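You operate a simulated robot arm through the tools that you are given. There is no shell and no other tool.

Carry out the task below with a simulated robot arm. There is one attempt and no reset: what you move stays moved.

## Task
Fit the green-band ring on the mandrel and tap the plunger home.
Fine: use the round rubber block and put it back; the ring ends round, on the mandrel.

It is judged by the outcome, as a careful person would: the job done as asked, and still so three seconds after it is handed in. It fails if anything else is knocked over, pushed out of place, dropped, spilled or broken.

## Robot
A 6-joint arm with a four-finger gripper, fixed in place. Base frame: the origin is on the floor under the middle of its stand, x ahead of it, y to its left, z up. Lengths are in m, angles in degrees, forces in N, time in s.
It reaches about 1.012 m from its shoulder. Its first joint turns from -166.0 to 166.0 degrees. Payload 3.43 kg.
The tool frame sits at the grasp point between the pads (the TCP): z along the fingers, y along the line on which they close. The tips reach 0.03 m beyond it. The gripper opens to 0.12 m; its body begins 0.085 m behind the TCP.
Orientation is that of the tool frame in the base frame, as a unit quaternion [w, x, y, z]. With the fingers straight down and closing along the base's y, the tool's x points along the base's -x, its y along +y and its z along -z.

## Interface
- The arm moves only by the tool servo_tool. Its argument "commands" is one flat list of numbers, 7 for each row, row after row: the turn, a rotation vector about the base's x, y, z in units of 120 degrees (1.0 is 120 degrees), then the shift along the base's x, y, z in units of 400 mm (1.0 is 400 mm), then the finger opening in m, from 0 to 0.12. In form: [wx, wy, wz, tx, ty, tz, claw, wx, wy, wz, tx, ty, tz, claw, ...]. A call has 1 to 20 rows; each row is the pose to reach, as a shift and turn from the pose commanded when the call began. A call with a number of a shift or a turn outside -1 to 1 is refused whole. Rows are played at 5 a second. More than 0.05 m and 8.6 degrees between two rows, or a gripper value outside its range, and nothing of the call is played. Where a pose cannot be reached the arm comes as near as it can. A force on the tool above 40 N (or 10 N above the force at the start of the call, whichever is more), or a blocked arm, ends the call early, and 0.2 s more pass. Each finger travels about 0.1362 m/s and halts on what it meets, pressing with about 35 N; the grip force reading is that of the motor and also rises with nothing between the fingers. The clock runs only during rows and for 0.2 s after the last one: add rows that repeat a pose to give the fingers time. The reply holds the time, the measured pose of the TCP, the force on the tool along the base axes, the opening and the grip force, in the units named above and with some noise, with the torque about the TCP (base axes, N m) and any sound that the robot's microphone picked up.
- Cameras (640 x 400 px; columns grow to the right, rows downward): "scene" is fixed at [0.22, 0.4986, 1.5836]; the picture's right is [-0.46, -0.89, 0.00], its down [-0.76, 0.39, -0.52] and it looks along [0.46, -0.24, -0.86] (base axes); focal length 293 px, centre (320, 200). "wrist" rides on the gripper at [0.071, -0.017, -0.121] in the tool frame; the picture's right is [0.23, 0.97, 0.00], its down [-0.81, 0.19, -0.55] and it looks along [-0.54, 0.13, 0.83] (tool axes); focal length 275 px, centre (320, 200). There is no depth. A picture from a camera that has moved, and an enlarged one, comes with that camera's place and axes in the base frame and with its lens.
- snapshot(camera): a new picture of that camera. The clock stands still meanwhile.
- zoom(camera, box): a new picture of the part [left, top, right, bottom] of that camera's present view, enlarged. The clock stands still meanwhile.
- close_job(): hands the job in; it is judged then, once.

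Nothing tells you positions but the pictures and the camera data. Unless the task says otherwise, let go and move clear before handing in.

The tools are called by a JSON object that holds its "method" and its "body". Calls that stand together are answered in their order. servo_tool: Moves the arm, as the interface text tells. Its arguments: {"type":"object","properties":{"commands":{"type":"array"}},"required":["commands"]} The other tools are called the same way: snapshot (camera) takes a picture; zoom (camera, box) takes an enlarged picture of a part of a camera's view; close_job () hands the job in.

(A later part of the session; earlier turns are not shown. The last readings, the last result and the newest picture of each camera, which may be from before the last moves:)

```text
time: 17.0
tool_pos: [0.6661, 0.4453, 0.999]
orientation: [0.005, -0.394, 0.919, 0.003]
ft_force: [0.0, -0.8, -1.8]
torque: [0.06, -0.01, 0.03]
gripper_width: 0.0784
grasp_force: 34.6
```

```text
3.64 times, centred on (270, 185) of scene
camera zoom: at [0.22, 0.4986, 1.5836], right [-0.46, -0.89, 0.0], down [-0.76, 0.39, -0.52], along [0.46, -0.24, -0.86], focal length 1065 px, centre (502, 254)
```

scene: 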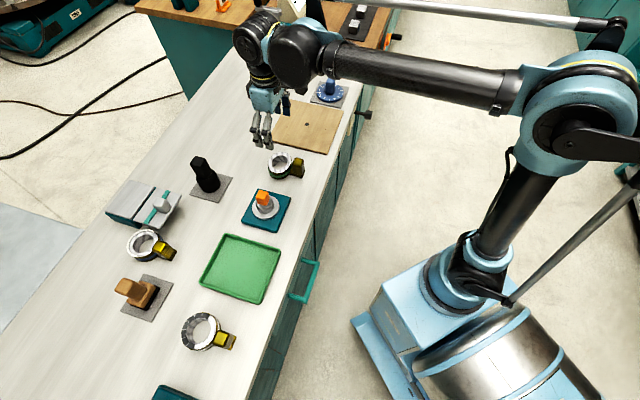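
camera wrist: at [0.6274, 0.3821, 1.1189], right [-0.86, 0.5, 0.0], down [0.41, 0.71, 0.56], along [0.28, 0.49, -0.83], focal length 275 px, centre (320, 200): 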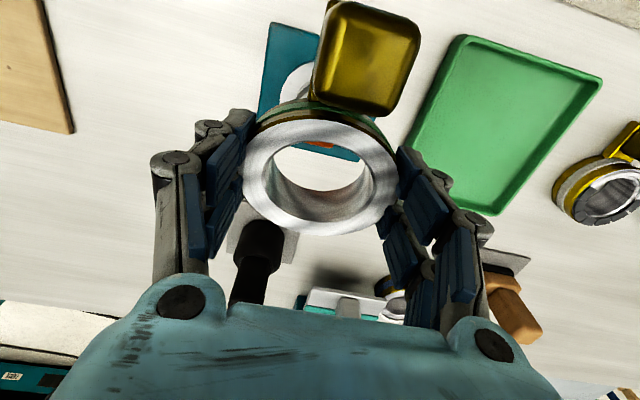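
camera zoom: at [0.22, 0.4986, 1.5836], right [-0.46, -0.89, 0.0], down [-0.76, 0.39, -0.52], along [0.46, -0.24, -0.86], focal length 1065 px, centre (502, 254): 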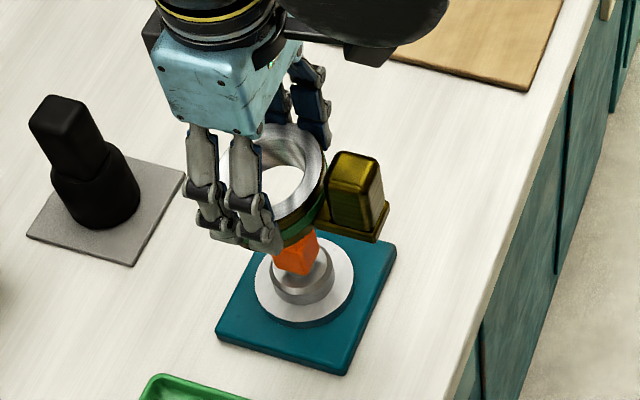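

The ring looks centred over the mandrel to within a couple of millimetres. I'll lower until its bottom reaches the plunger head and look again.

{"method": "servo_tool", "body": {"commands": [0, 0, 0, 0, 0, -0.05, 0.075, 0, 0, 0, 0, 0, -0.09, 0.075, 0, 0, 0, 0, 0, -0.12, 0.075, 0, 0, 0, 0, 0, -0.12, 0.075, 0, 0, 0, 0, 0, -0.12, 0.075]}}

{"method": "zoom", "body": {"camera": "wrist", "box": [220, 70, 420, 250]}}

{"method": "zoom", "body": {"camera": "scene", "box": [230, 150, 310, 230]}}

```text
time: 18.2
tool_pos: [0.664, 0.4454, 0.952]
orientation: [0.004, -0.395, 0.919, 0.004]
ft_force: [0.2, -0.1, -2.3]
torque: [0.03, -0.09, -0.03]
gripper_width: 0.0784
grasp_force: 34.9
```

```text
2.22 times, centred on (320, 160) of wrist
camera zoom: at [0.6269, 0.3823, 1.0705], right [-0.86, 0.5, 0.0], down [0.41, 0.71, 0.56], along [0.28, 0.49, -0.83], focal length 612 px, centre (320, 289)
```

zoom: 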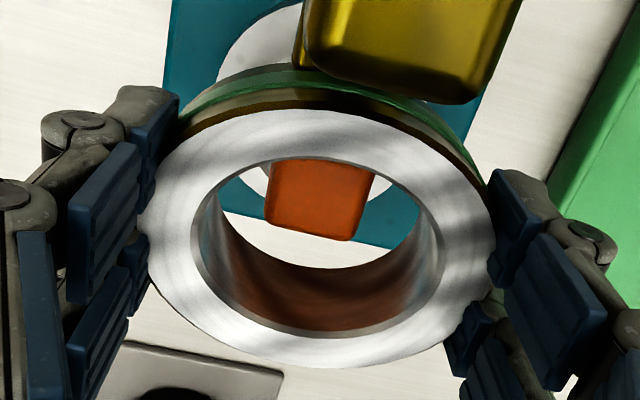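

```text
5.00 times, centred on (270, 190) of scene
camera zoom: at [0.22, 0.4986, 1.5836], right [-0.46, -0.89, 0.0], down [-0.76, 0.39, -0.52], along [0.46, -0.24, -0.86], focal length 1464 px, centre (570, 250)
```

zoom: 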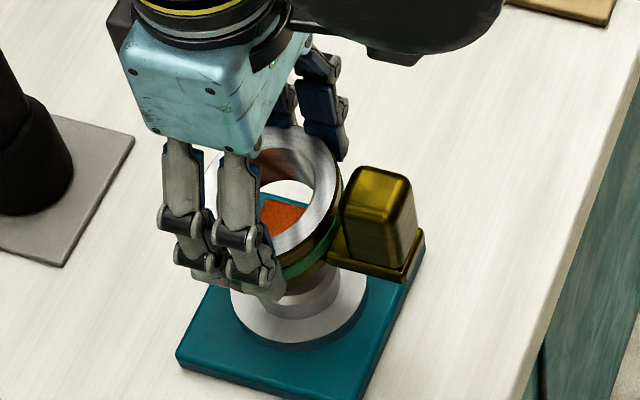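

Alignment is good, with the ring perhaps 2 mm short in +y. I'll correct that and lower to just above the mandrel's top.

{"method": "servo_tool", "body": {"commands": [0, 0, 0, 0.003, 0.005, -0.03, 0.075, 0, 0, 0, 0.003, 0.005, -0.06, 0.075, 0, 0, 0, 0.003, 0.005, -0.085, 0.075, 0, 0, 0, 0.003, 0.005, -0.085, 0.075, 0, 0, 0, 0.003, 0.005, -0.085, 0.075]}}

{"method": "zoom", "body": {"camera": "wrist", "box": [220, 70, 420, 250]}}

{"method": "zoom", "body": {"camera": "scene", "box": [240, 165, 300, 225]}}

```text
time: 19.4
tool_pos: [0.6653, 0.4476, 0.9171]
orientation: [0.005, -0.395, 0.919, 0.003]
ft_force: [-0.2, 0.1, -2.3]
torque: [0.06, -0.03, 0.01]
gripper_width: 0.0782
grasp_force: 35.4
```

```text
2.22 times, centred on (320, 160) of wrist
camera zoom: at [0.6282, 0.3843, 1.037], right [-0.86, 0.5, 0.0], down [0.41, 0.71, 0.56], along [0.28, 0.49, -0.83], focal length 612 px, centre (320, 289)
```

zoom: 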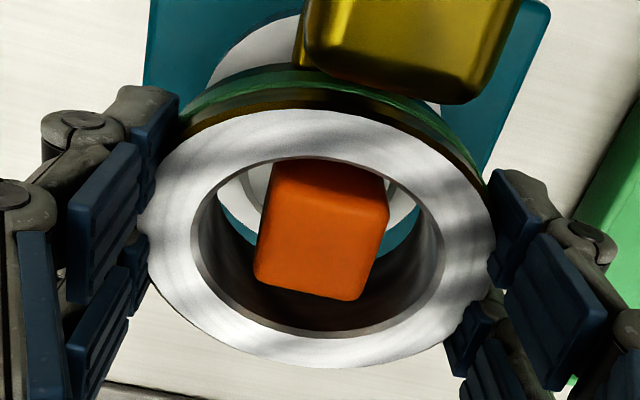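

```text
6.67 times, centred on (270, 195) of scene
camera zoom: at [0.22, 0.4986, 1.5836], right [-0.46, -0.89, 0.0], down [-0.76, 0.39, -0.52], along [0.46, -0.24, -0.86], focal length 1952 px, centre (653, 233)
```

zoom: 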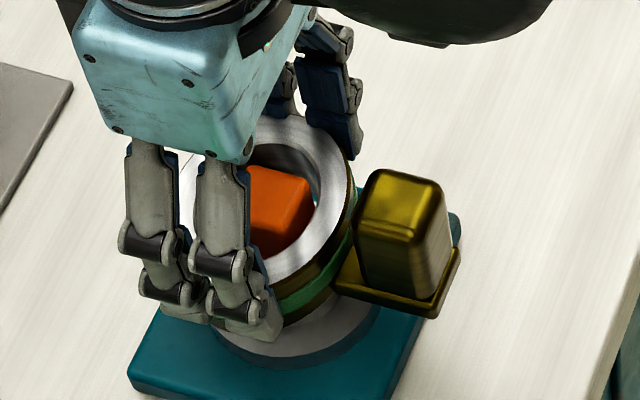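

The plunger head sits centred in the bore. I'll continue down in small steps, watching the force.

{"method": "servo_tool", "body": {"commands": [0, 0, 0, 0, 0, -0.01, 0.075, 0, 0, 0, 0, 0, -0.02, 0.075, 0, 0, 0, 0, 0, -0.03, 0.075, 0, 0, 0, 0, 0, -0.03, 0.075]}}

{"method": "zoom", "body": {"camera": "scene", "box": [240, 165, 300, 225]}}

```text
time: 20.4
tool_pos: [0.6657, 0.4482, 0.9055]
orientation: [0.006, -0.395, 0.919, 0.003]
ft_force: [-2.7, -2.5, 6.3]
torque: [-0.19, 0.2, 0.02]
gripper_width: 0.0781
grasp_force: 35.1
```

```text
6.67 times, centred on (270, 195) of scene
camera zoom: at [0.22, 0.4986, 1.5836], right [-0.46, -0.89, 0.0], down [-0.76, 0.39, -0.52], along [0.46, -0.24, -0.86], focal length 1952 px, centre (653, 233)
```

zoom: 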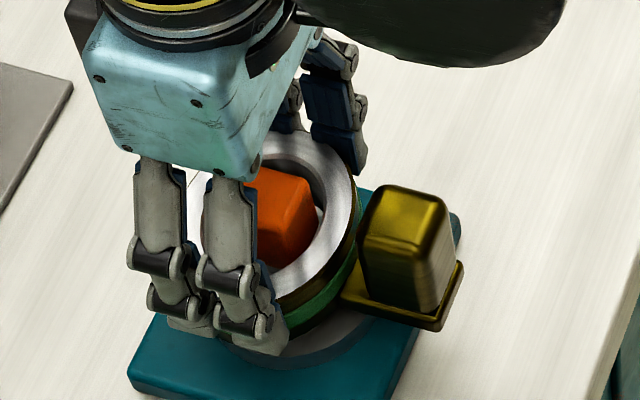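

The ring touched the chamfer on the lug side: 8.6 N up, with the mandrel pushing the tool toward −x, −y. I'll raise slightly, shift about 2 mm that way and lower again.

{"method": "servo_tool", "body": {"commands": [0, 0, 0, 0, 0, 0.008, 0.075, 0, 0, 0, -0.004, -0.004, 0.008, 0.075, 0, 0, 0, -0.004, -0.004, 0.0, 0.075, 0, 0, 0, -0.004, -0.004, -0.005, 0.075, 0, 0, 0, -0.004, -0.004, -0.005, 0.075]}}

{"method": "zoom", "body": {"camera": "wrist", "box": [220, 70, 420, 250]}}

```text
time: 21.6
tool_pos: [0.6642, 0.4461, 0.9026]
orientation: [0.006, -0.395, 0.919, 0.003]
ft_force: [0.3, -0.4, -2.0]
torque: [0.04, -0.04, 0.01]
gripper_width: 0.0781
grasp_force: 35.5
```

```text
2.22 times, centred on (320, 160) of wrist
camera zoom: at [0.6264, 0.3825, 1.0231], right [-0.86, 0.5, 0.0], down [0.41, 0.71, 0.56], along [0.28, 0.49, -0.83], focal length 612 px, centre (320, 289)
```

zoom: 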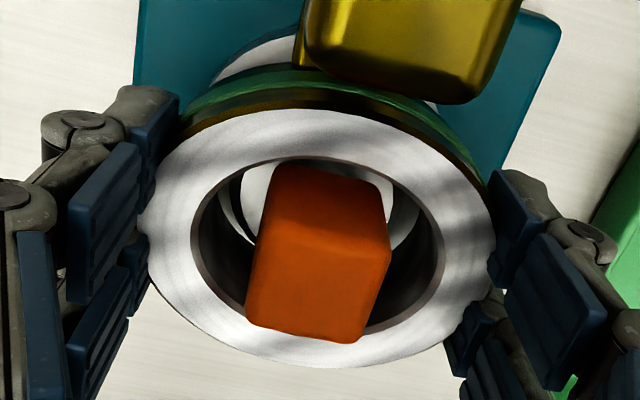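

Contact is gone at a lower height, so the ring is entering. I'll carry on down in small steps.

{"method": "servo_tool", "body": {"commands": [0, 0, 0, 0, 0, -0.007, 0.075, 0, 0, 0, 0, 0, -0.014, 0.075, 0, 0, 0, 0, 0, -0.02, 0.075, 0, 0, 0, 0, 0, -0.02, 0.075]}}

{"method": "zoom", "body": {"camera": "scene", "box": [240, 165, 300, 225]}}

```text
time: 22.6
tool_pos: [0.6644, 0.4467, 0.8957]
orientation: [0.006, -0.395, 0.919, 0.004]
ft_force: [0.1, -1.8, -1.8]
torque: [-0.1, -0.12, 0.03]
gripper_width: 0.0782
grasp_force: 34.9
```

```text
6.67 times, centred on (270, 195) of scene
camera zoom: at [0.22, 0.4986, 1.5836], right [-0.46, -0.89, 0.0], down [-0.76, 0.39, -0.52], along [0.46, -0.24, -0.86], focal length 1952 px, centre (653, 233)
```

zoom: 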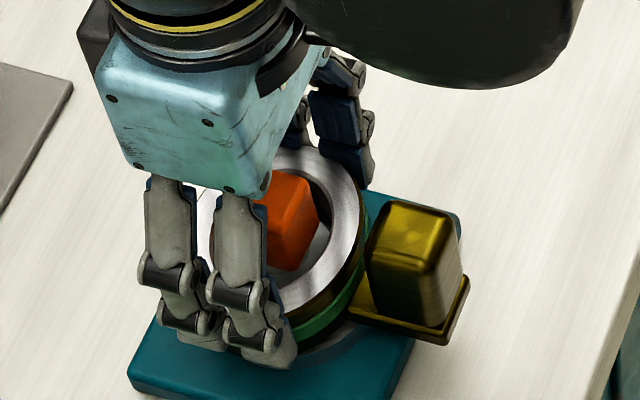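

{"method": "servo_tool", "body": {"commands": [0, 0, 0, 0, -0.001, -0.006, 0.075, 0, 0, 0, 0, -0.001, -0.012, 0.075, 0, 0, 0, 0, -0.001, -0.018, 0.075, 0, 0, 0, 0, -0.001, -0.018, 0.075]}}

{"method": "zoom", "body": {"camera": "scene", "box": [240, 165, 300, 225]}}

```text
time: 23.6
tool_pos: [0.6646, 0.4468, 0.889]
orientation: [0.007, -0.395, 0.919, 0.004]
ft_force: [4.4, 8.2, 25.0]
torque: [0.31, -0.11, 0.01]
gripper_width: 0.0784
grasp_force: 35.5
```

```text
6.67 times, centred on (270, 195) of scene
camera zoom: at [0.22, 0.4986, 1.5836], right [-0.46, -0.89, 0.0], down [-0.76, 0.39, -0.52], along [0.46, -0.24, -0.86], focal length 1952 px, centre (653, 233)
```

zoom: 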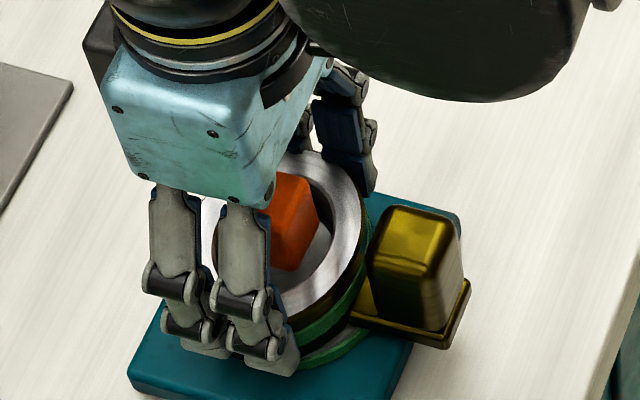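

The ring is seated: 25 N upward at TCP z=0.889, so the ring's bottom is at the white disc. I'll relieve the press a little and open the fingers.

{"method": "servo_tool", "body": {"commands": [0, 0, 0, 0, 0, 0.003, 0.075, 0, 0, 0, 0, 0, 0.003, 0.082, 0, 0, 0, 0, 0, 0.003, 0.09, 0, 0, 0, 0, 0, 0.003, 0.1, 0, 0, 0, 0, 0, 0.003, 0.105, 0, 0, 0, 0, 0, 0.003, 0.105]}}

{"method": "snapshot", "body": {"camera": "wrist"}}

{"method": "zoom", "body": {"camera": "scene", "box": [240, 165, 300, 225]}}

```text
time: 25.0
tool_pos: [0.6649, 0.4472, 0.8894]
orientation: [0.005, -0.395, 0.919, 0.004]
ft_force: [0.2, 0.3, 0.4]
torque: [-0.01, -0.02, 0.01]
gripper_width: 0.1051
grasp_force: 0.1
```

```text
taken
camera wrist: at [0.6267, 0.3821, 1.0089], right [-0.86, 0.5, 0.0], down [0.41, 0.71, 0.56], along [0.28, 0.49, -0.83], focal length 275 px, centre (320, 200)
```

wrist: 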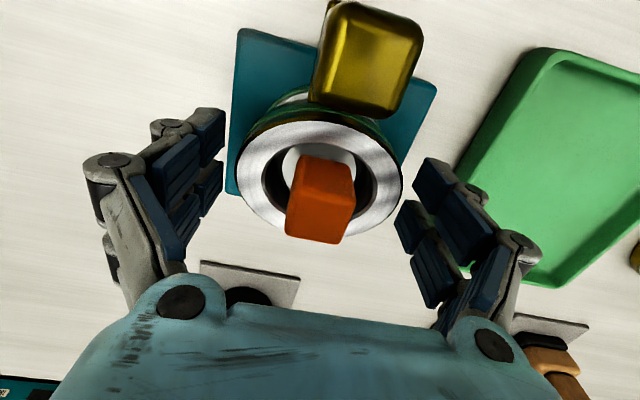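

```text
6.67 times, centred on (270, 195) of scene
camera zoom: at [0.22, 0.4986, 1.5836], right [-0.46, -0.89, 0.0], down [-0.76, 0.39, -0.52], along [0.46, -0.24, -0.86], focal length 1952 px, centre (653, 233)
```

zoom: 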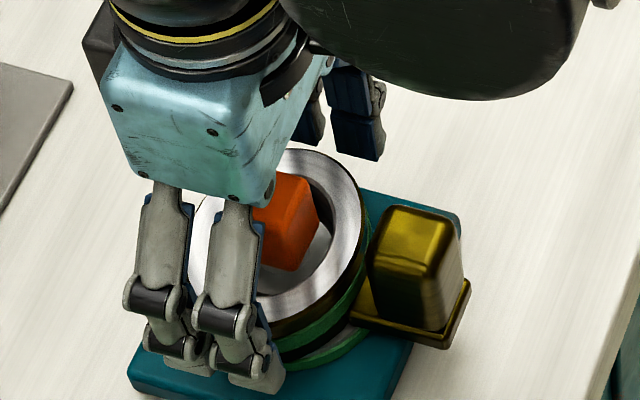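

The fingers are free and the ring stays on the mandrel. I'll go straight up and inspect the result.

{"method": "servo_tool", "body": {"commands": [0, 0, 0, 0, 0, 0.06, 0.105, 0, 0, 0, 0, 0, 0.14, 0.105, 0, 0, 0, 0, 0, 0.24, 0.105, 0, 0, 0, 0, 0, 0.34, 0.105, 0, 0, 0, -0.04, -0.04, 0.42, 0.105, 0, 0, 0, -0.08, -0.08, 0.45, 0.105, 0, 0, 0, -0.08, -0.08, 0.45, 0.105]}}

{"method": "snapshot", "body": {"camera": "wrist"}}

{"method": "zoom", "body": {"camera": "scene", "box": [235, 170, 305, 240]}}

```text
time: 26.6
tool_pos: [0.6333, 0.4139, 1.069]
orientation: [0.005, -0.395, 0.919, 0.003]
ft_force: [0.0, 0.2, 0.6]
torque: [0.0, 0.0, 0.0]
gripper_width: 0.1048
grasp_force: 0.0
```

```text
taken
camera wrist: at [0.5949, 0.3498, 1.1883], right [-0.86, 0.5, 0.0], down [0.42, 0.71, 0.56], along [0.28, 0.49, -0.83], focal length 275 px, centre (320, 200)
```

wrist: 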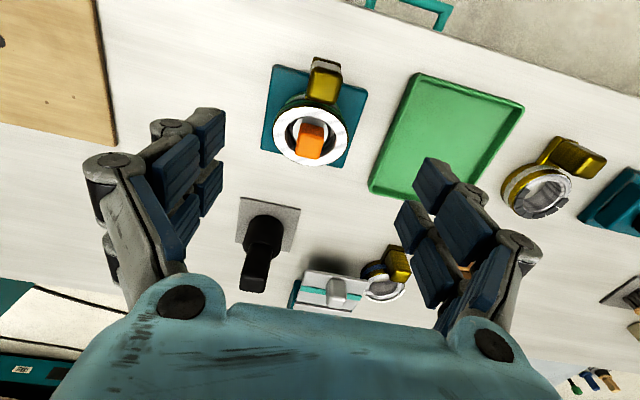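

```text
5.71 times, centred on (270, 205) of scene
camera zoom: at [0.22, 0.4986, 1.5836], right [-0.46, -0.89, 0.0], down [-0.76, 0.39, -0.52], along [0.46, -0.24, -0.86], focal length 1673 px, centre (606, 171)
```

zoom: 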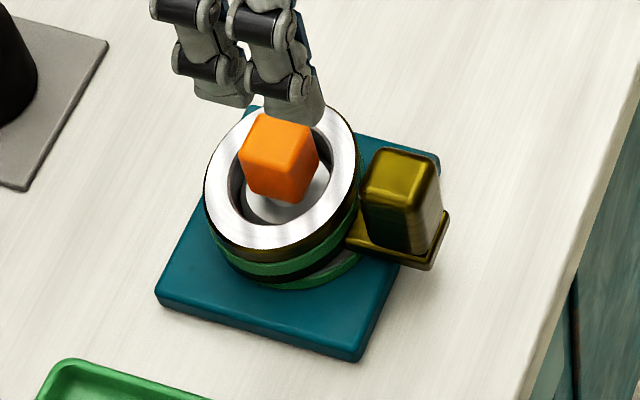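

{"method": "zoom", "body": {"camera": "scene", "box": [250, 180, 290, 220]}}

{"method": "zoom", "body": {"camera": "wrist", "box": [255, 50, 375, 175]}}

{"method": "zoom", "body": {"camera": "wrist", "box": [220, 185, 330, 300]}}

```text
10.00 times, centred on (270, 200) of scene
camera zoom: at [0.22, 0.4986, 1.5836], right [-0.46, -0.89, 0.0], down [-0.76, 0.39, -0.52], along [0.46, -0.24, -0.86], focal length 2928 px, centre (820, 200)
```

zoom: 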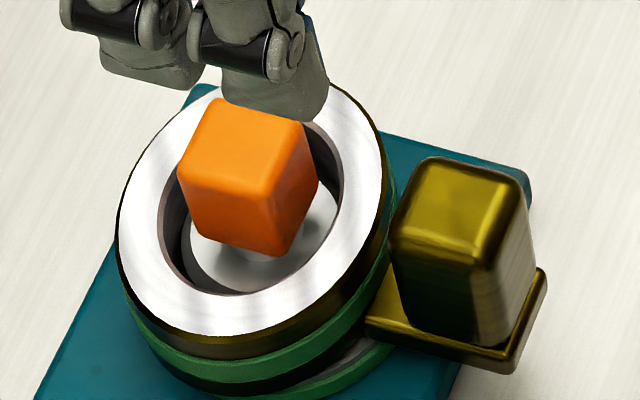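

```text
3.20 times, centred on (315, 112) of wrist
camera zoom: at [0.5949, 0.3498, 1.1883], right [-0.86, 0.5, 0.0], down [0.42, 0.71, 0.56], along [0.28, 0.49, -0.83], focal length 881 px, centre (336, 480)
```

zoom: 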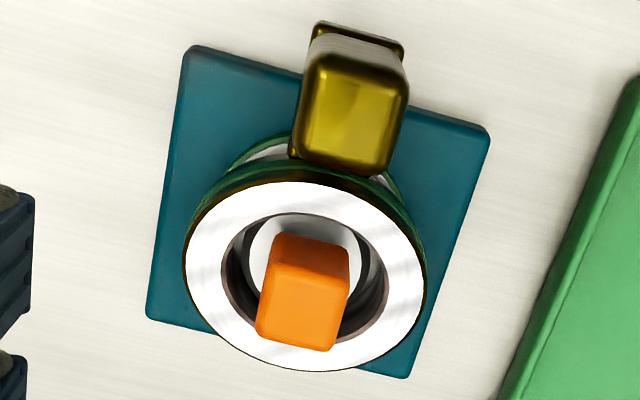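

```text
3.48 times, centred on (275, 242) of wrist
camera zoom: at [0.5949, 0.3498, 1.1883], right [-0.86, 0.5, 0.0], down [0.42, 0.71, 0.56], along [0.28, 0.49, -0.83], focal length 958 px, centre (476, 52)
```

zoom: 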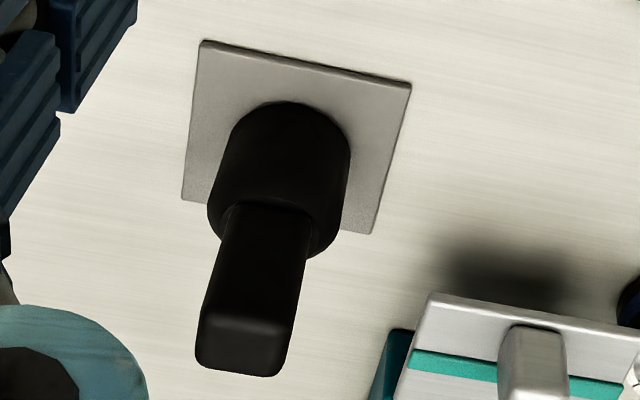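

The ring sits flat on the mandrel with the plunger standing up through it. Next is the black round rubber block, whose handle top I place near (0.819, 0.561, 0.953). I'll hover above it.

{"method": "servo_tool", "body": {"commands": [0, 0, 0, 0.08, 0.06, 0, 0.09, 0, 0, 0, 0.16, 0.12, 0, 0.08, 0, 0, 0, 0.24, 0.18, -0.02, 0.075, 0, 0, 0, 0.32, 0.24, -0.04, 0.07, 0, 0, 0, 0.39, 0.3, -0.06, 0.07, 0, 0, 0, 0.44, 0.345, -0.08, 0.07, 0, 0, 0, 0.465, 0.37, -0.08, 0.07, 0, 0, 0, 0.465, 0.37, -0.08, 0.07, 0, 0, 0, 0.465, 0.37, -0.08, 0.07]}}

{"method": "snapshot", "body": {"camera": "wrist"}}

{"method": "zoom", "body": {"camera": "scene", "box": [150, 110, 250, 210]}}

```text
time: 28.6
tool_pos: [0.8169, 0.5629, 1.037]
orientation: [0.005, -0.395, 0.919, 0.003]
ft_force: [-0.2, 0.7, 0.6]
torque: [-0.01, -0.01, -0.02]
gripper_width: 0.0697
grasp_force: 0.0
```

```text
taken
camera wrist: at [0.7802, 0.4991, 1.1565], right [-0.86, 0.5, 0.0], down [0.41, 0.71, 0.56], along [0.28, 0.49, -0.83], focal length 275 px, centre (320, 200)
```

wrist: 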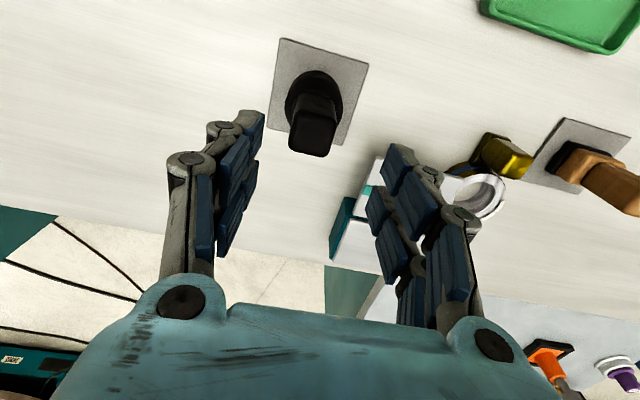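

```text
4.00 times, centred on (200, 160) of scene
camera zoom: at [0.22, 0.4986, 1.5836], right [-0.46, -0.89, 0.0], down [-0.76, 0.39, -0.52], along [0.46, -0.24, -0.86], focal length 1171 px, centre (800, 360)
```

zoom: 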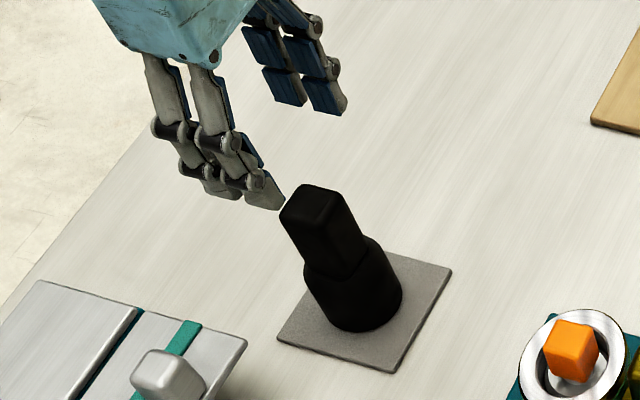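

{"method": "zoom", "body": {"camera": "wrist", "box": [260, 30, 380, 165]}}

{"method": "zoom", "body": {"camera": "scene", "box": [185, 150, 235, 205]}}

```text
2.96 times, centred on (320, 98) of wrist
camera zoom: at [0.7802, 0.4991, 1.1565], right [-0.86, 0.5, 0.0], down [0.41, 0.71, 0.56], along [0.28, 0.49, -0.83], focal length 816 px, centre (320, 504)
```

zoom: 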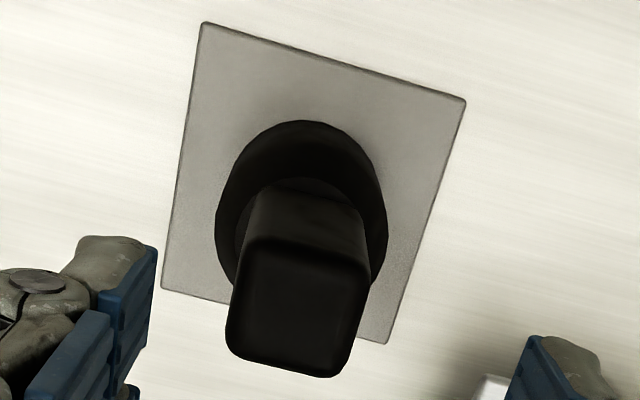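

```text
7.27 times, centred on (210, 178) of scene
camera zoom: at [0.22, 0.4986, 1.5836], right [-0.46, -0.89, 0.0], down [-0.76, 0.39, -0.52], along [0.46, -0.24, -0.86], focal length 2130 px, centre (1120, 364)
```

zoom: 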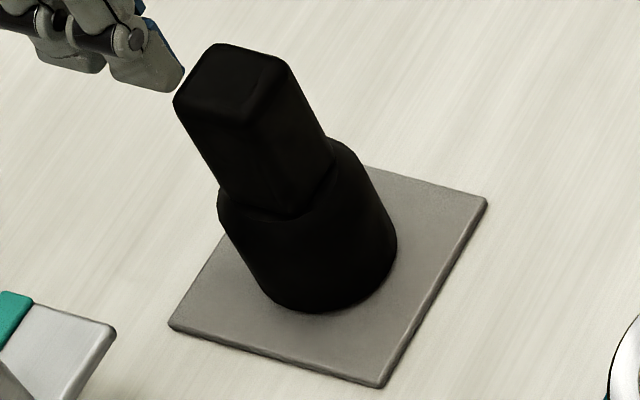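

The handle top is near (0.822, 0.5615, 0.955) and is square to the gripper. I'll shift about 5 mm, narrow to 0.06 and descend to just around its top.

{"method": "servo_tool", "body": {"commands": [0, 0, 0, 0.0125, -0.004, -0.04, 0.06, 0, 0, 0, 0.0125, -0.004, -0.09, 0.06, 0, 0, 0, 0.0125, -0.004, -0.14, 0.06, 0, 0, 0, 0.0125, -0.004, -0.16, 0.06, 0, 0, 0, 0.0125, -0.004, -0.16, 0.06]}}

{"method": "snapshot", "body": {"camera": "wrist"}}

{"method": "zoom", "body": {"camera": "scene", "box": [150, 110, 250, 210]}}

```text
time: 29.8
tool_pos: [0.8241, 0.5612, 0.9729]
orientation: [0.006, -0.395, 0.919, 0.004]
ft_force: [-0.5, 0.6, 0.4]
torque: [0.01, -0.01, -0.01]
gripper_width: 0.0602
grasp_force: 0.1
```

```text
taken
camera wrist: at [0.7855, 0.4968, 1.0926], right [-0.86, 0.5, 0.0], down [0.42, 0.71, 0.56], along [0.28, 0.49, -0.83], focal length 275 px, centre (320, 200)
```

wrist: 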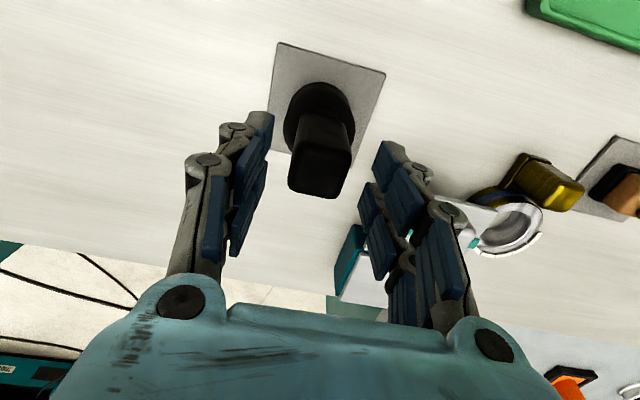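

```text
4.00 times, centred on (200, 160) of scene
camera zoom: at [0.22, 0.4986, 1.5836], right [-0.46, -0.89, 0.0], down [-0.76, 0.39, -0.52], along [0.46, -0.24, -0.86], focal length 1171 px, centre (800, 360)
```

zoom: 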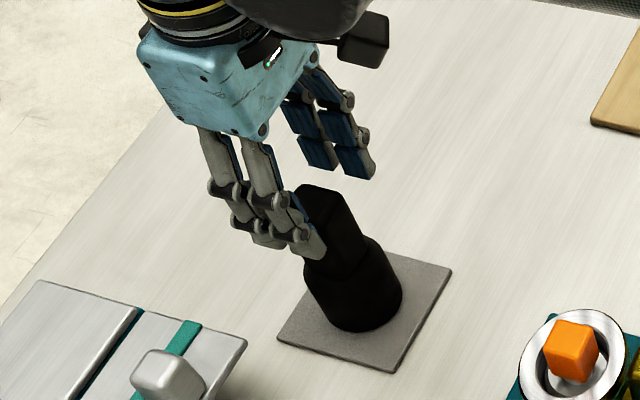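

{"method": "servo_tool", "body": {"commands": [0, 0, 0, 0, 0, -0.04, 0.06, 0, 0, 0, 0, 0, -0.08, 0.06, 0, 0, 0, 0, 0, -0.115, 0.06, 0, 0, 0, 0, 0, -0.135, 0.06, 0, 0, 0, 0, 0, -0.135, 0.06]}}

{"method": "snapshot", "body": {"camera": "wrist"}}

{"method": "zoom", "body": {"camera": "scene", "box": [150, 110, 250, 210]}}

```text
time: 31.0
tool_pos: [0.8237, 0.562, 0.9184]
orientation: [0.006, -0.395, 0.919, 0.003]
ft_force: [-0.2, -0.7, -0.3]
torque: [-0.02, 0.03, 0.0]
gripper_width: 0.06
grasp_force: 0.0
```

```text
taken
camera wrist: at [0.7857, 0.4967, 1.0387], right [-0.86, 0.5, 0.0], down [0.41, 0.71, 0.56], along [0.28, 0.49, -0.83], focal length 275 px, centre (320, 200)
```

wrist: 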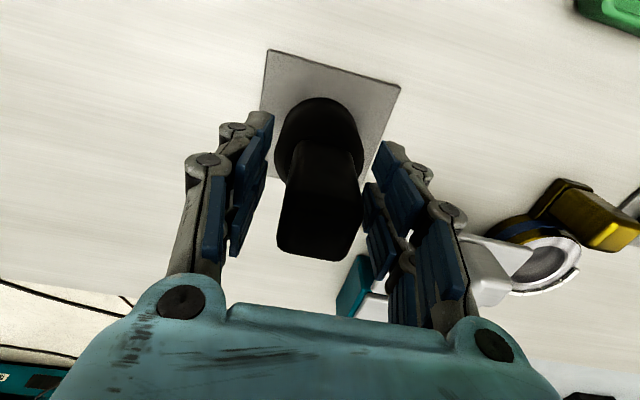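

```text
4.00 times, centred on (200, 160) of scene
camera zoom: at [0.22, 0.4986, 1.5836], right [-0.46, -0.89, 0.0], down [-0.76, 0.39, -0.52], along [0.46, -0.24, -0.86], focal length 1171 px, centre (800, 360)
```

zoom: 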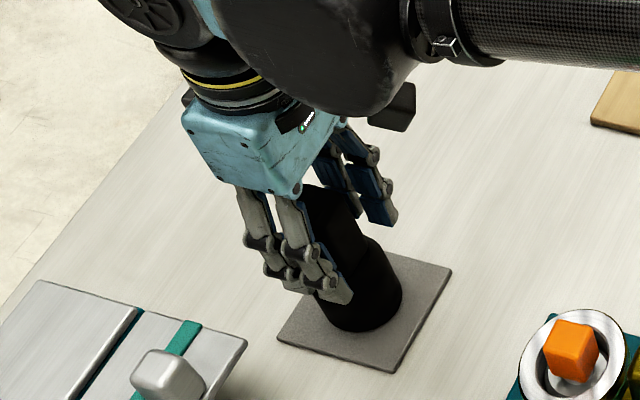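

The fingers flank the handle above the round base. I'll close on it gently and remember this pose for putting it back.

{"method": "servo_tool", "body": {"commands": [0, 0, 0, 0, 0, 0, 0.05, 0, 0, 0, 0, 0, 0, 0.042, 0, 0, 0, 0, 0, 0, 0.036, 0, 0, 0, 0, 0, 0, 0.03, 0, 0, 0, 0, 0, 0, 0.026, 0, 0, 0, 0, 0, 0, 0.022, 0, 0, 0, 0, 0, 0, 0.02, 0, 0, 0, 0, 0, 0, 0.02]}}

{"method": "snapshot", "body": {"camera": "wrist"}}

{"method": "zoom", "body": {"camera": "scene", "box": [150, 110, 250, 210]}}

```text
time: 32.8
tool_pos: [0.8241, 0.5607, 0.9193]
orientation: [0.005, -0.395, 0.919, 0.003]
ft_force: [-4.4, 0.6, 2.5]
torque: [0.1, 0.25, 0.03]
gripper_width: 0.0357
grasp_force: 34.9
```

```text
taken
camera wrist: at [0.7855, 0.4968, 1.039], right [-0.86, 0.5, 0.0], down [0.41, 0.71, 0.56], along [0.28, 0.49, -0.83], focal length 275 px, centre (320, 200)
```

wrist: 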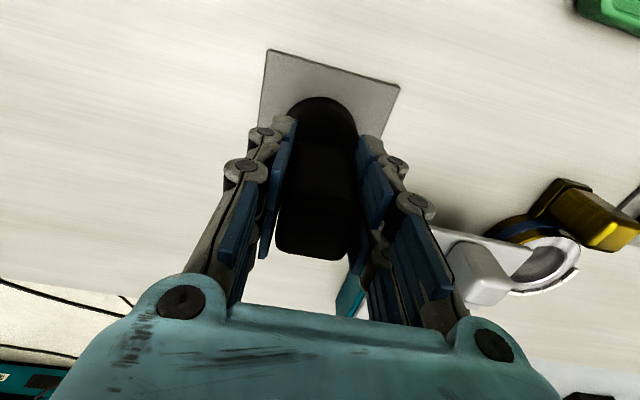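

```text
4.00 times, centred on (200, 160) of scene
camera zoom: at [0.22, 0.4986, 1.5836], right [-0.46, -0.89, 0.0], down [-0.76, 0.39, -0.52], along [0.46, -0.24, -0.86], focal length 1171 px, centre (800, 360)
```

zoom: 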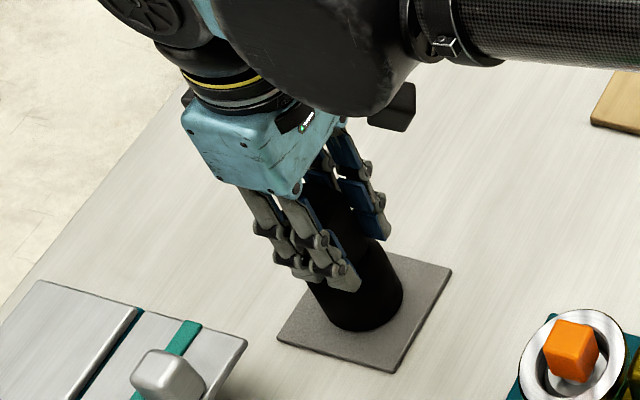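

The handle is firmly gripped (35 N at 0.0357). I'll lift it straight up off its mat.

{"method": "servo_tool", "body": {"commands": [0, 0, 0, 0, 0, 0.02, 0.02, 0, 0, 0, 0, 0, 0.06, 0.02, 0, 0, 0, 0, 0, 0.12, 0.02, 0, 0, 0, 0, 0, 0.2, 0.02, 0, 0, 0, 0, 0, 0.29, 0.02, 0, 0, 0, 0, 0, 0.375, 0.02, 0, 0, 0, 0, 0, 0.375, 0.02, 0, 0, 0, 0, 0, 0.375, 0.02]}}

{"method": "snapshot", "body": {"camera": "wrist"}}

{"method": "snapshot", "body": {"camera": "scene"}}

```text
time: 34.6
tool_pos: [0.8238, 0.5616, 1.0686]
orientation: [0.004, -0.395, 0.919, 0.003]
ft_force: [-0.4, 0.8, -3.5]
torque: [-0.02, 0.0, 0.0]
gripper_width: 0.0356
grasp_force: 34.6
```

```text
taken
camera wrist: at [0.7855, 0.4973, 1.1878], right [-0.86, 0.5, 0.0], down [0.42, 0.71, 0.56], along [0.28, 0.49, -0.83], focal length 275 px, centre (320, 200)
```

wrist: 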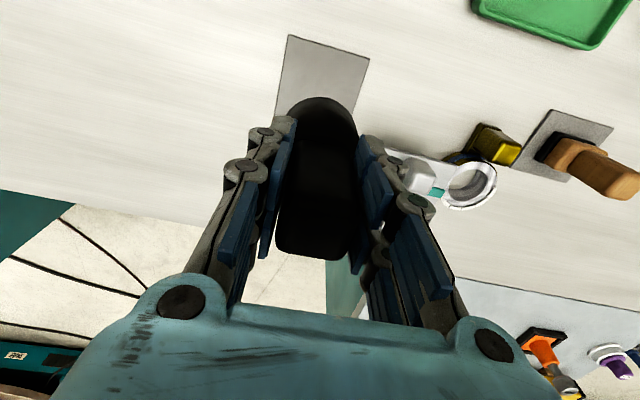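

```text
taken
```

scene: 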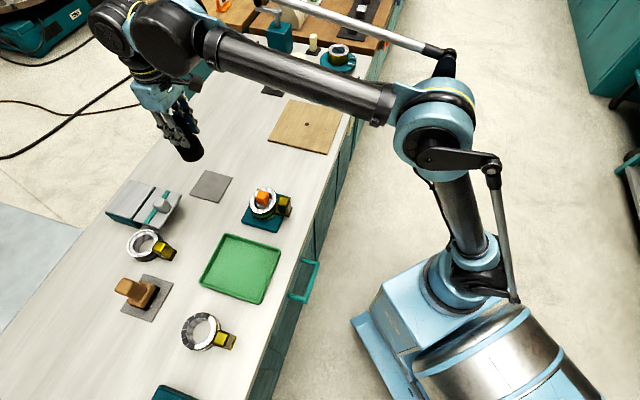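

The block is in hand. Before moving on I'll record the bare mat's position for the return, and the plunger's present height.

{"method": "zoom", "body": {"camera": "scene", "box": [185, 160, 235, 210]}}

{"method": "zoom", "body": {"camera": "scene", "box": [240, 180, 300, 235]}}

```text
8.00 times, centred on (210, 185) of scene
camera zoom: at [0.22, 0.4986, 1.5836], right [-0.46, -0.89, 0.0], down [-0.76, 0.39, -0.52], along [0.46, -0.24, -0.86], focal length 2343 px, centre (1200, 320)
```

zoom: 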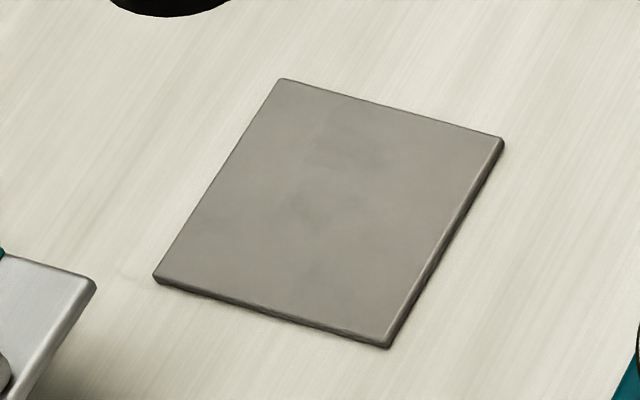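

```text
7.27 times, centred on (270, 208) of scene
camera zoom: at [0.22, 0.4986, 1.5836], right [-0.46, -0.89, 0.0], down [-0.76, 0.39, -0.52], along [0.46, -0.24, -0.86], focal length 2130 px, centre (684, 146)
```

zoom: 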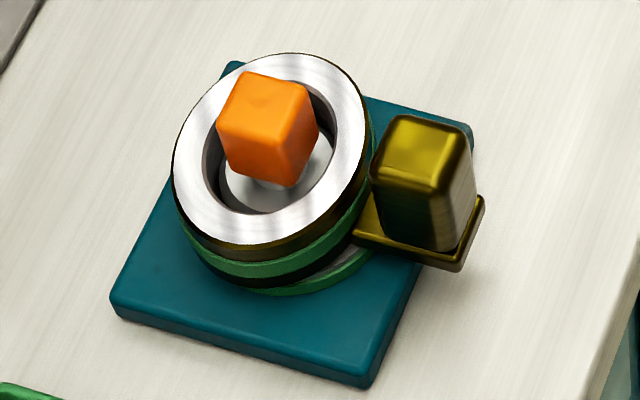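

Now I'll carry the block level to above the plunger, with its bottom about 5 cm clear.

{"method": "servo_tool", "body": {"commands": [0, 0, 0, -0.06, -0.044, 0, 0.02, 0, 0, 0, -0.13, -0.094, 0, 0.02, 0, 0, 0, -0.2, -0.145, 0, 0.02, 0, 0, 0, -0.27, -0.196, 0, 0.02, 0, 0, 0, -0.34, -0.247, 0, 0.02, 0, 0, 0, -0.398, -0.289, 0, 0.02, 0, 0, 0, -0.398, -0.289, 0, 0.02, 0, 0, 0, -0.398, -0.289, 0, 0.02]}}

{"method": "snapshot", "body": {"camera": "wrist"}}

{"method": "zoom", "body": {"camera": "scene", "box": [225, 130, 315, 235]}}

```text
time: 36.4
tool_pos: [0.6645, 0.4455, 1.0682]
orientation: [0.005, -0.395, 0.919, 0.004]
ft_force: [0.1, 0.9, -3.5]
torque: [0.0, 0.03, 0.01]
gripper_width: 0.0357
grasp_force: 35.4
```

```text
taken
camera wrist: at [0.6266, 0.3809, 1.1887], right [-0.86, 0.5, 0.0], down [0.41, 0.71, 0.56], along [0.28, 0.49, -0.83], focal length 275 px, centre (320, 200)
```

wrist: 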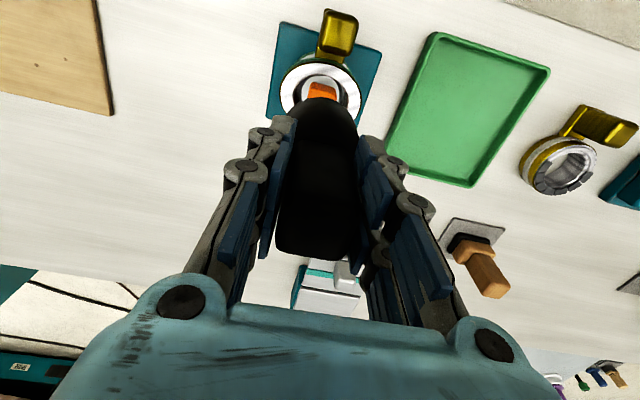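

```text
3.81 times, centred on (270, 182) of scene
camera zoom: at [0.22, 0.4986, 1.5836], right [-0.46, -0.89, 0.0], down [-0.76, 0.39, -0.52], along [0.46, -0.24, -0.86], focal length 1116 px, centre (510, 267)
```

zoom: 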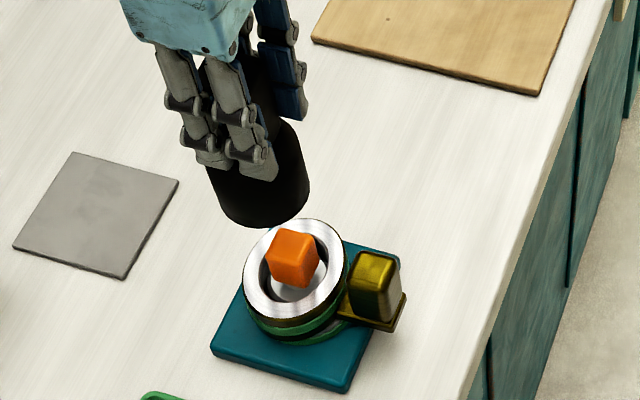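

{"method": "zoom", "body": {"camera": "scene", "box": [240, 155, 300, 215]}}

{"method": "zoom", "body": {"camera": "wrist", "box": [260, 0, 390, 140]}}

```text
6.67 times, centred on (270, 185) of scene
camera zoom: at [0.22, 0.4986, 1.5836], right [-0.46, -0.89, 0.0], down [-0.76, 0.39, -0.52], along [0.46, -0.24, -0.86], focal length 1952 px, centre (653, 300)
```

zoom: 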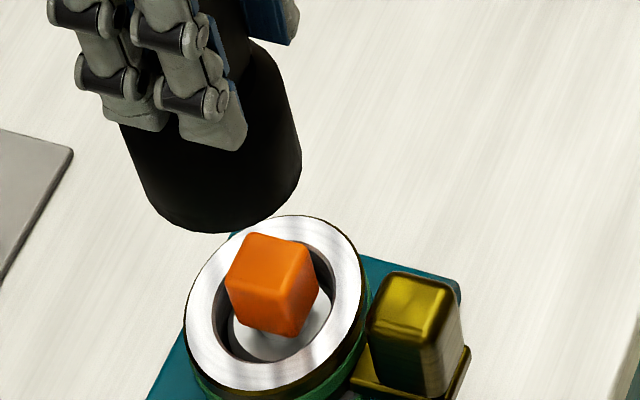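

```text
2.86 times, centred on (325, 70) of wrist
camera zoom: at [0.6266, 0.3809, 1.1887], right [-0.86, 0.5, 0.0], down [0.41, 0.71, 0.56], along [0.28, 0.49, -0.83], focal length 786 px, centre (306, 571)
```

zoom: 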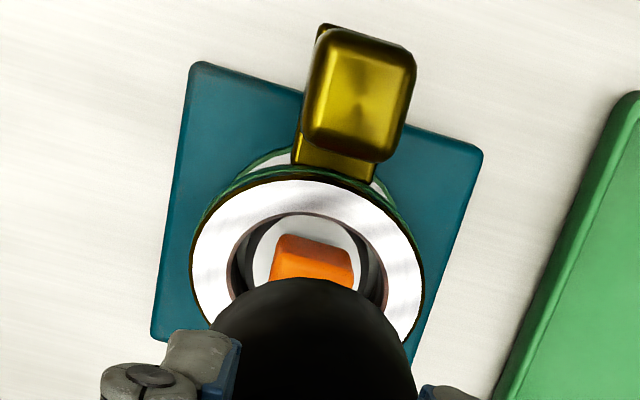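

The block's foot sits about 8 mm beyond the plunger in +x. I'll shift it back and lower to about 1 cm above the plunger head.

{"method": "servo_tool", "body": {"commands": [0, 0, 0, -0.01, -0.004, -0.03, 0.02, 0, 0, 0, -0.018, -0.006, -0.06, 0.02, 0, 0, 0, -0.018, -0.006, -0.09, 0.02, 0, 0, 0, -0.018, -0.006, -0.105, 0.02, 0, 0, 0, -0.018, -0.006, -0.105, 0.02]}}

{"method": "zoom", "body": {"camera": "scene", "box": [240, 165, 300, 225]}}

{"method": "zoom", "body": {"camera": "wrist", "box": [260, 0, 390, 140]}}

```text
time: 37.6
tool_pos: [0.6579, 0.4419, 1.027]
orientation: [0.005, -0.394, 0.919, 0.004]
ft_force: [0.2, -0.7, -2.8]
torque: [-0.04, -0.01, 0.01]
gripper_width: 0.0356
grasp_force: 34.9
```

```text
6.67 times, centred on (270, 195) of scene
camera zoom: at [0.22, 0.4986, 1.5836], right [-0.46, -0.89, 0.0], down [-0.76, 0.39, -0.52], along [0.46, -0.24, -0.86], focal length 1952 px, centre (653, 233)
```

zoom: 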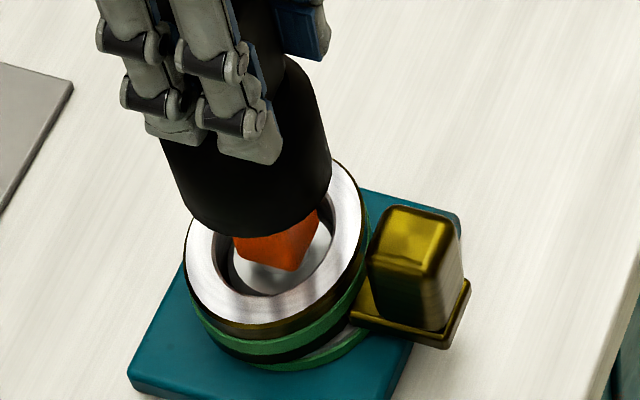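

```text
2.86 times, centred on (325, 70) of wrist
camera zoom: at [0.6196, 0.3782, 1.1465], right [-0.86, 0.5, 0.0], down [0.42, 0.71, 0.56], along [0.28, 0.49, -0.83], focal length 786 px, centre (306, 571)
```

zoom: 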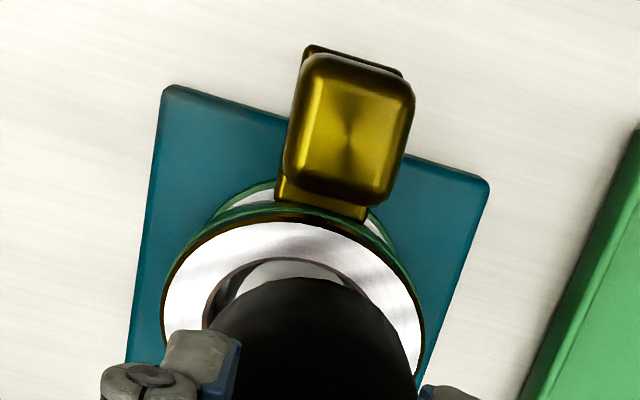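

The foot is now centred over the plunger within about 2 mm. I'll lower slowly, watching for contact.

{"method": "servo_tool", "body": {"commands": [0, 0, 0, 0, 0, -0.012, 0.02, 0, 0, 0, 0, 0, -0.02, 0.02, 0, 0, 0, 0, 0, -0.026, 0.02, 0, 0, 0, 0, 0, -0.032, 0.02, 0, 0, 0, 0, 0, -0.038, 0.02, 0, 0, 0, 0, 0, -0.038, 0.02]}}

{"method": "zoom", "body": {"camera": "scene", "box": [240, 165, 300, 225]}}

```text
time: 39.0
tool_pos: [0.6573, 0.4417, 1.011]
orientation: [0.005, -0.394, 0.919, 0.003]
ft_force: [0.1, -0.1, -3.4]
torque: [-0.03, -0.01, 0.0]
gripper_width: 0.0358
grasp_force: 35.2
```

```text
6.67 times, centred on (270, 195) of scene
camera zoom: at [0.22, 0.4986, 1.5836], right [-0.46, -0.89, 0.0], down [-0.76, 0.39, -0.52], along [0.46, -0.24, -0.86], focal length 1952 px, centre (653, 233)
```

zoom: 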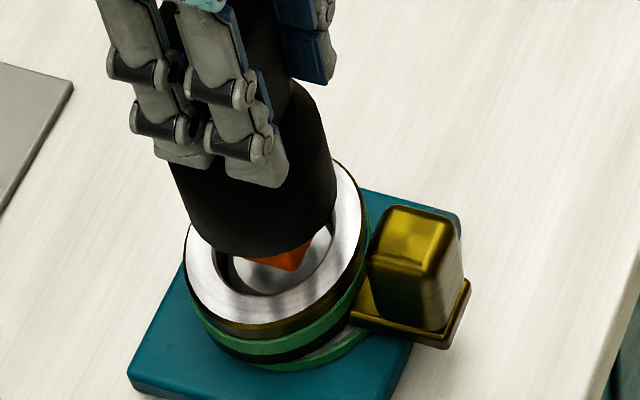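

{"method": "servo_tool", "body": {"commands": [0, 0, 0, 0, 0, -0.004, 0.02, 0, 0, 0, 0, 0, -0.008, 0.02, 0, 0, 0, 0, 0, -0.012, 0.02, 0, 0, 0, 0, 0, -0.016, 0.02, 0, 0, 0, 0, 0, -0.016, 0.02]}}

{"method": "zoom", "body": {"camera": "scene", "box": [240, 165, 300, 225]}}

```text
time: 40.2
tool_pos: [0.6566, 0.4425, 1.007]
orientation: [0.006, -0.395, 0.919, 0.004]
ft_force: [5.7, 2.5, 25.5]
torque: [0.33, -0.93, -0.01]
gripper_width: 0.0356
grasp_force: 35.2
```

```text
6.67 times, centred on (270, 195) of scene
camera zoom: at [0.22, 0.4986, 1.5836], right [-0.46, -0.89, 0.0], down [-0.76, 0.39, -0.52], along [0.46, -0.24, -0.86], focal length 1952 px, centre (653, 233)
```

zoom: 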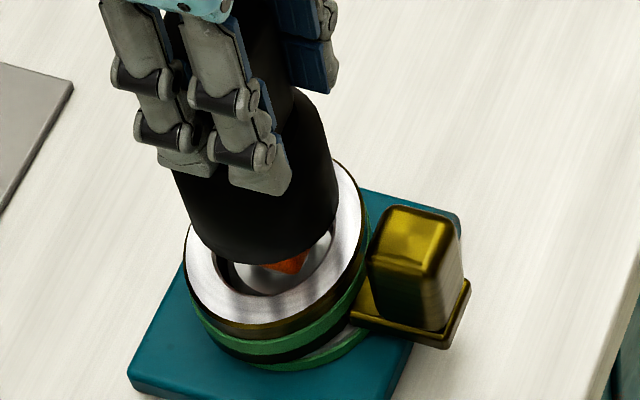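

Contact: about 29 N of steady pressing and the plunger has not visibly moved. I'll try a light tap now: lift about 12 mm, come down briskly and lift again.

{"method": "servo_tool", "body": {"commands": [0, 0, 0, 0, 0, 0.015, 0.02, 0, 0, 0, 0.008, 0.002, 0.035, 0.02, 0, 0, 0, 0.008, 0.002, 0.035, 0.02, 0, 0, 0, 0.008, 0.002, 0.0, 0.02, 0, 0, 0, 0.008, 0.002, 0.035, 0.02, 0, 0, 0, 0.008, 0.002, 0.035, 0.02]}}

{"method": "zoom", "body": {"camera": "scene", "box": [240, 165, 300, 225]}}

```text
time: 41.6
tool_pos: [0.6607, 0.4425, 1.0203]
orientation: [0.006, -0.394, 0.919, 0.003]
ft_force: [-0.1, -0.3, -3.9]
torque: [0.01, 0.02, -0.01]
gripper_width: 0.0358
grasp_force: 35.3
```

```text
6.67 times, centred on (270, 195) of scene
camera zoom: at [0.22, 0.4986, 1.5836], right [-0.46, -0.89, 0.0], down [-0.76, 0.39, -0.52], along [0.46, -0.24, -0.86], focal length 1952 px, centre (653, 233)
```

zoom: 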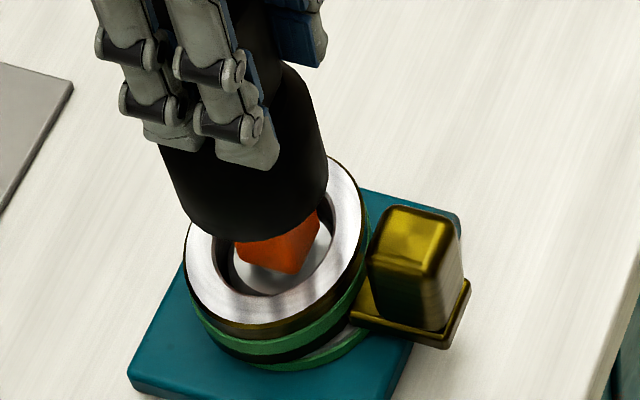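

No movement was seen and no sound was reported. I'll give a somewhat firmer tap from the same height and read the state afterwards.

{"method": "servo_tool", "body": {"commands": [0, 0, 0, 0, 0, 0.02, 0.02, 0, 0, 0, 0, 0, 0.02, 0.02, 0, 0, 0, 0, 0, -0.045, 0.02, 0, 0, 0, 0, 0, -0.045, 0.02]}}

{"method": "zoom", "body": {"camera": "scene", "box": [240, 165, 300, 225]}}

```text
time: 42.6
tool_pos: [0.6606, 0.4443, 1.0018]
orientation: [0.006, -0.395, 0.919, 0.004]
ft_force: [5.7, 4.3, 25.2]
torque: [0.35, -0.82, -0.01]
gripper_width: 0.0356
grasp_force: 35.1
```

```text
6.67 times, centred on (270, 195) of scene
camera zoom: at [0.22, 0.4986, 1.5836], right [-0.46, -0.89, 0.0], down [-0.76, 0.39, -0.52], along [0.46, -0.24, -0.86], focal length 1952 px, centre (653, 233)
```

zoom: 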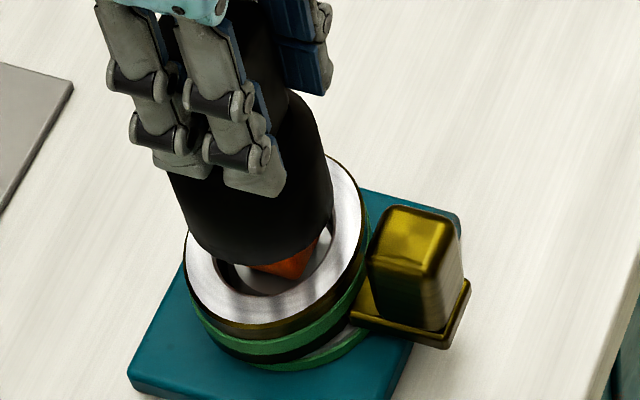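

The plunger moved down about 5 mm, since the tool now sits 5 mm lower at the same force. I'll lift off and tap again, in measured strokes.

{"method": "servo_tool", "body": {"commands": [0, 0, 0, 0, 0, 0.02, 0.02, 0, 0, 0, 0, 0, 0.04, 0.02, 0, 0, 0, 0, 0, 0.04, 0.02, 0, 0, 0, 0, 0, -0.01, 0.02, 0, 0, 0, 0, 0, -0.01, 0.02]}}

{"method": "zoom", "body": {"camera": "scene", "box": [240, 165, 300, 225]}}

```text
time: 43.8
tool_pos: [0.6604, 0.443, 0.9989]
orientation: [0.006, -0.395, 0.919, 0.004]
ft_force: [5.3, 4.9, 25.6]
torque: [0.42, -0.61, -0.01]
gripper_width: 0.0358
grasp_force: 34.7
```

```text
6.67 times, centred on (270, 195) of scene
camera zoom: at [0.22, 0.4986, 1.5836], right [-0.46, -0.89, 0.0], down [-0.76, 0.39, -0.52], along [0.46, -0.24, -0.86], focal length 1952 px, centre (653, 233)
```

zoom: 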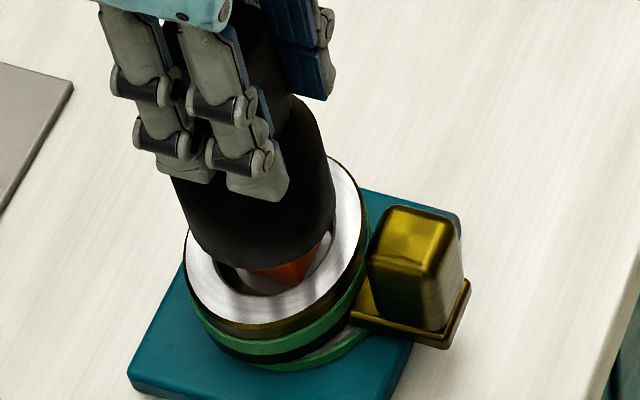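

{"method": "servo_tool", "body": {"commands": [0, 0, 0, 0, 0, 0.02, 0.02, 0, 0, 0, 0, 0, 0.035, 0.02, 0, 0, 0, 0, 0, 0.035, 0.02, 0, 0, 0, 0, 0, -0.015, 0.02, 0, 0, 0, 0, 0, -0.015, 0.02]}}

{"method": "zoom", "body": {"camera": "scene", "box": [240, 165, 300, 225]}}

```text
time: 44.9
tool_pos: [0.6501, 0.4431, 1.0019]
orientation: [0.012, -0.395, 0.919, 0.002]
ft_force: [2.3, 1.4, -4.0]
torque: [-0.06, 0.21, 0.0]
gripper_width: 0.0357
grasp_force: 34.8
stopped in row 5: the force on the tool passed its limit at 58 N (the readings are from after the stop); the commanded pose is now the measured one
```

```text
6.67 times, centred on (270, 195) of scene
camera zoom: at [0.22, 0.4986, 1.5836], right [-0.46, -0.89, 0.0], down [-0.76, 0.39, -0.52], along [0.46, -0.24, -0.86], focal length 1952 px, centre (653, 233)
```

zoom: 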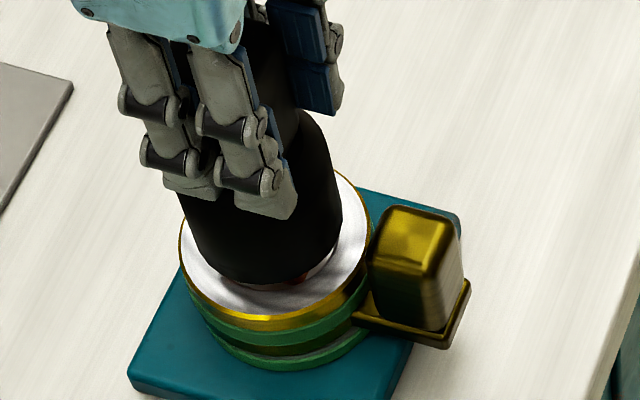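

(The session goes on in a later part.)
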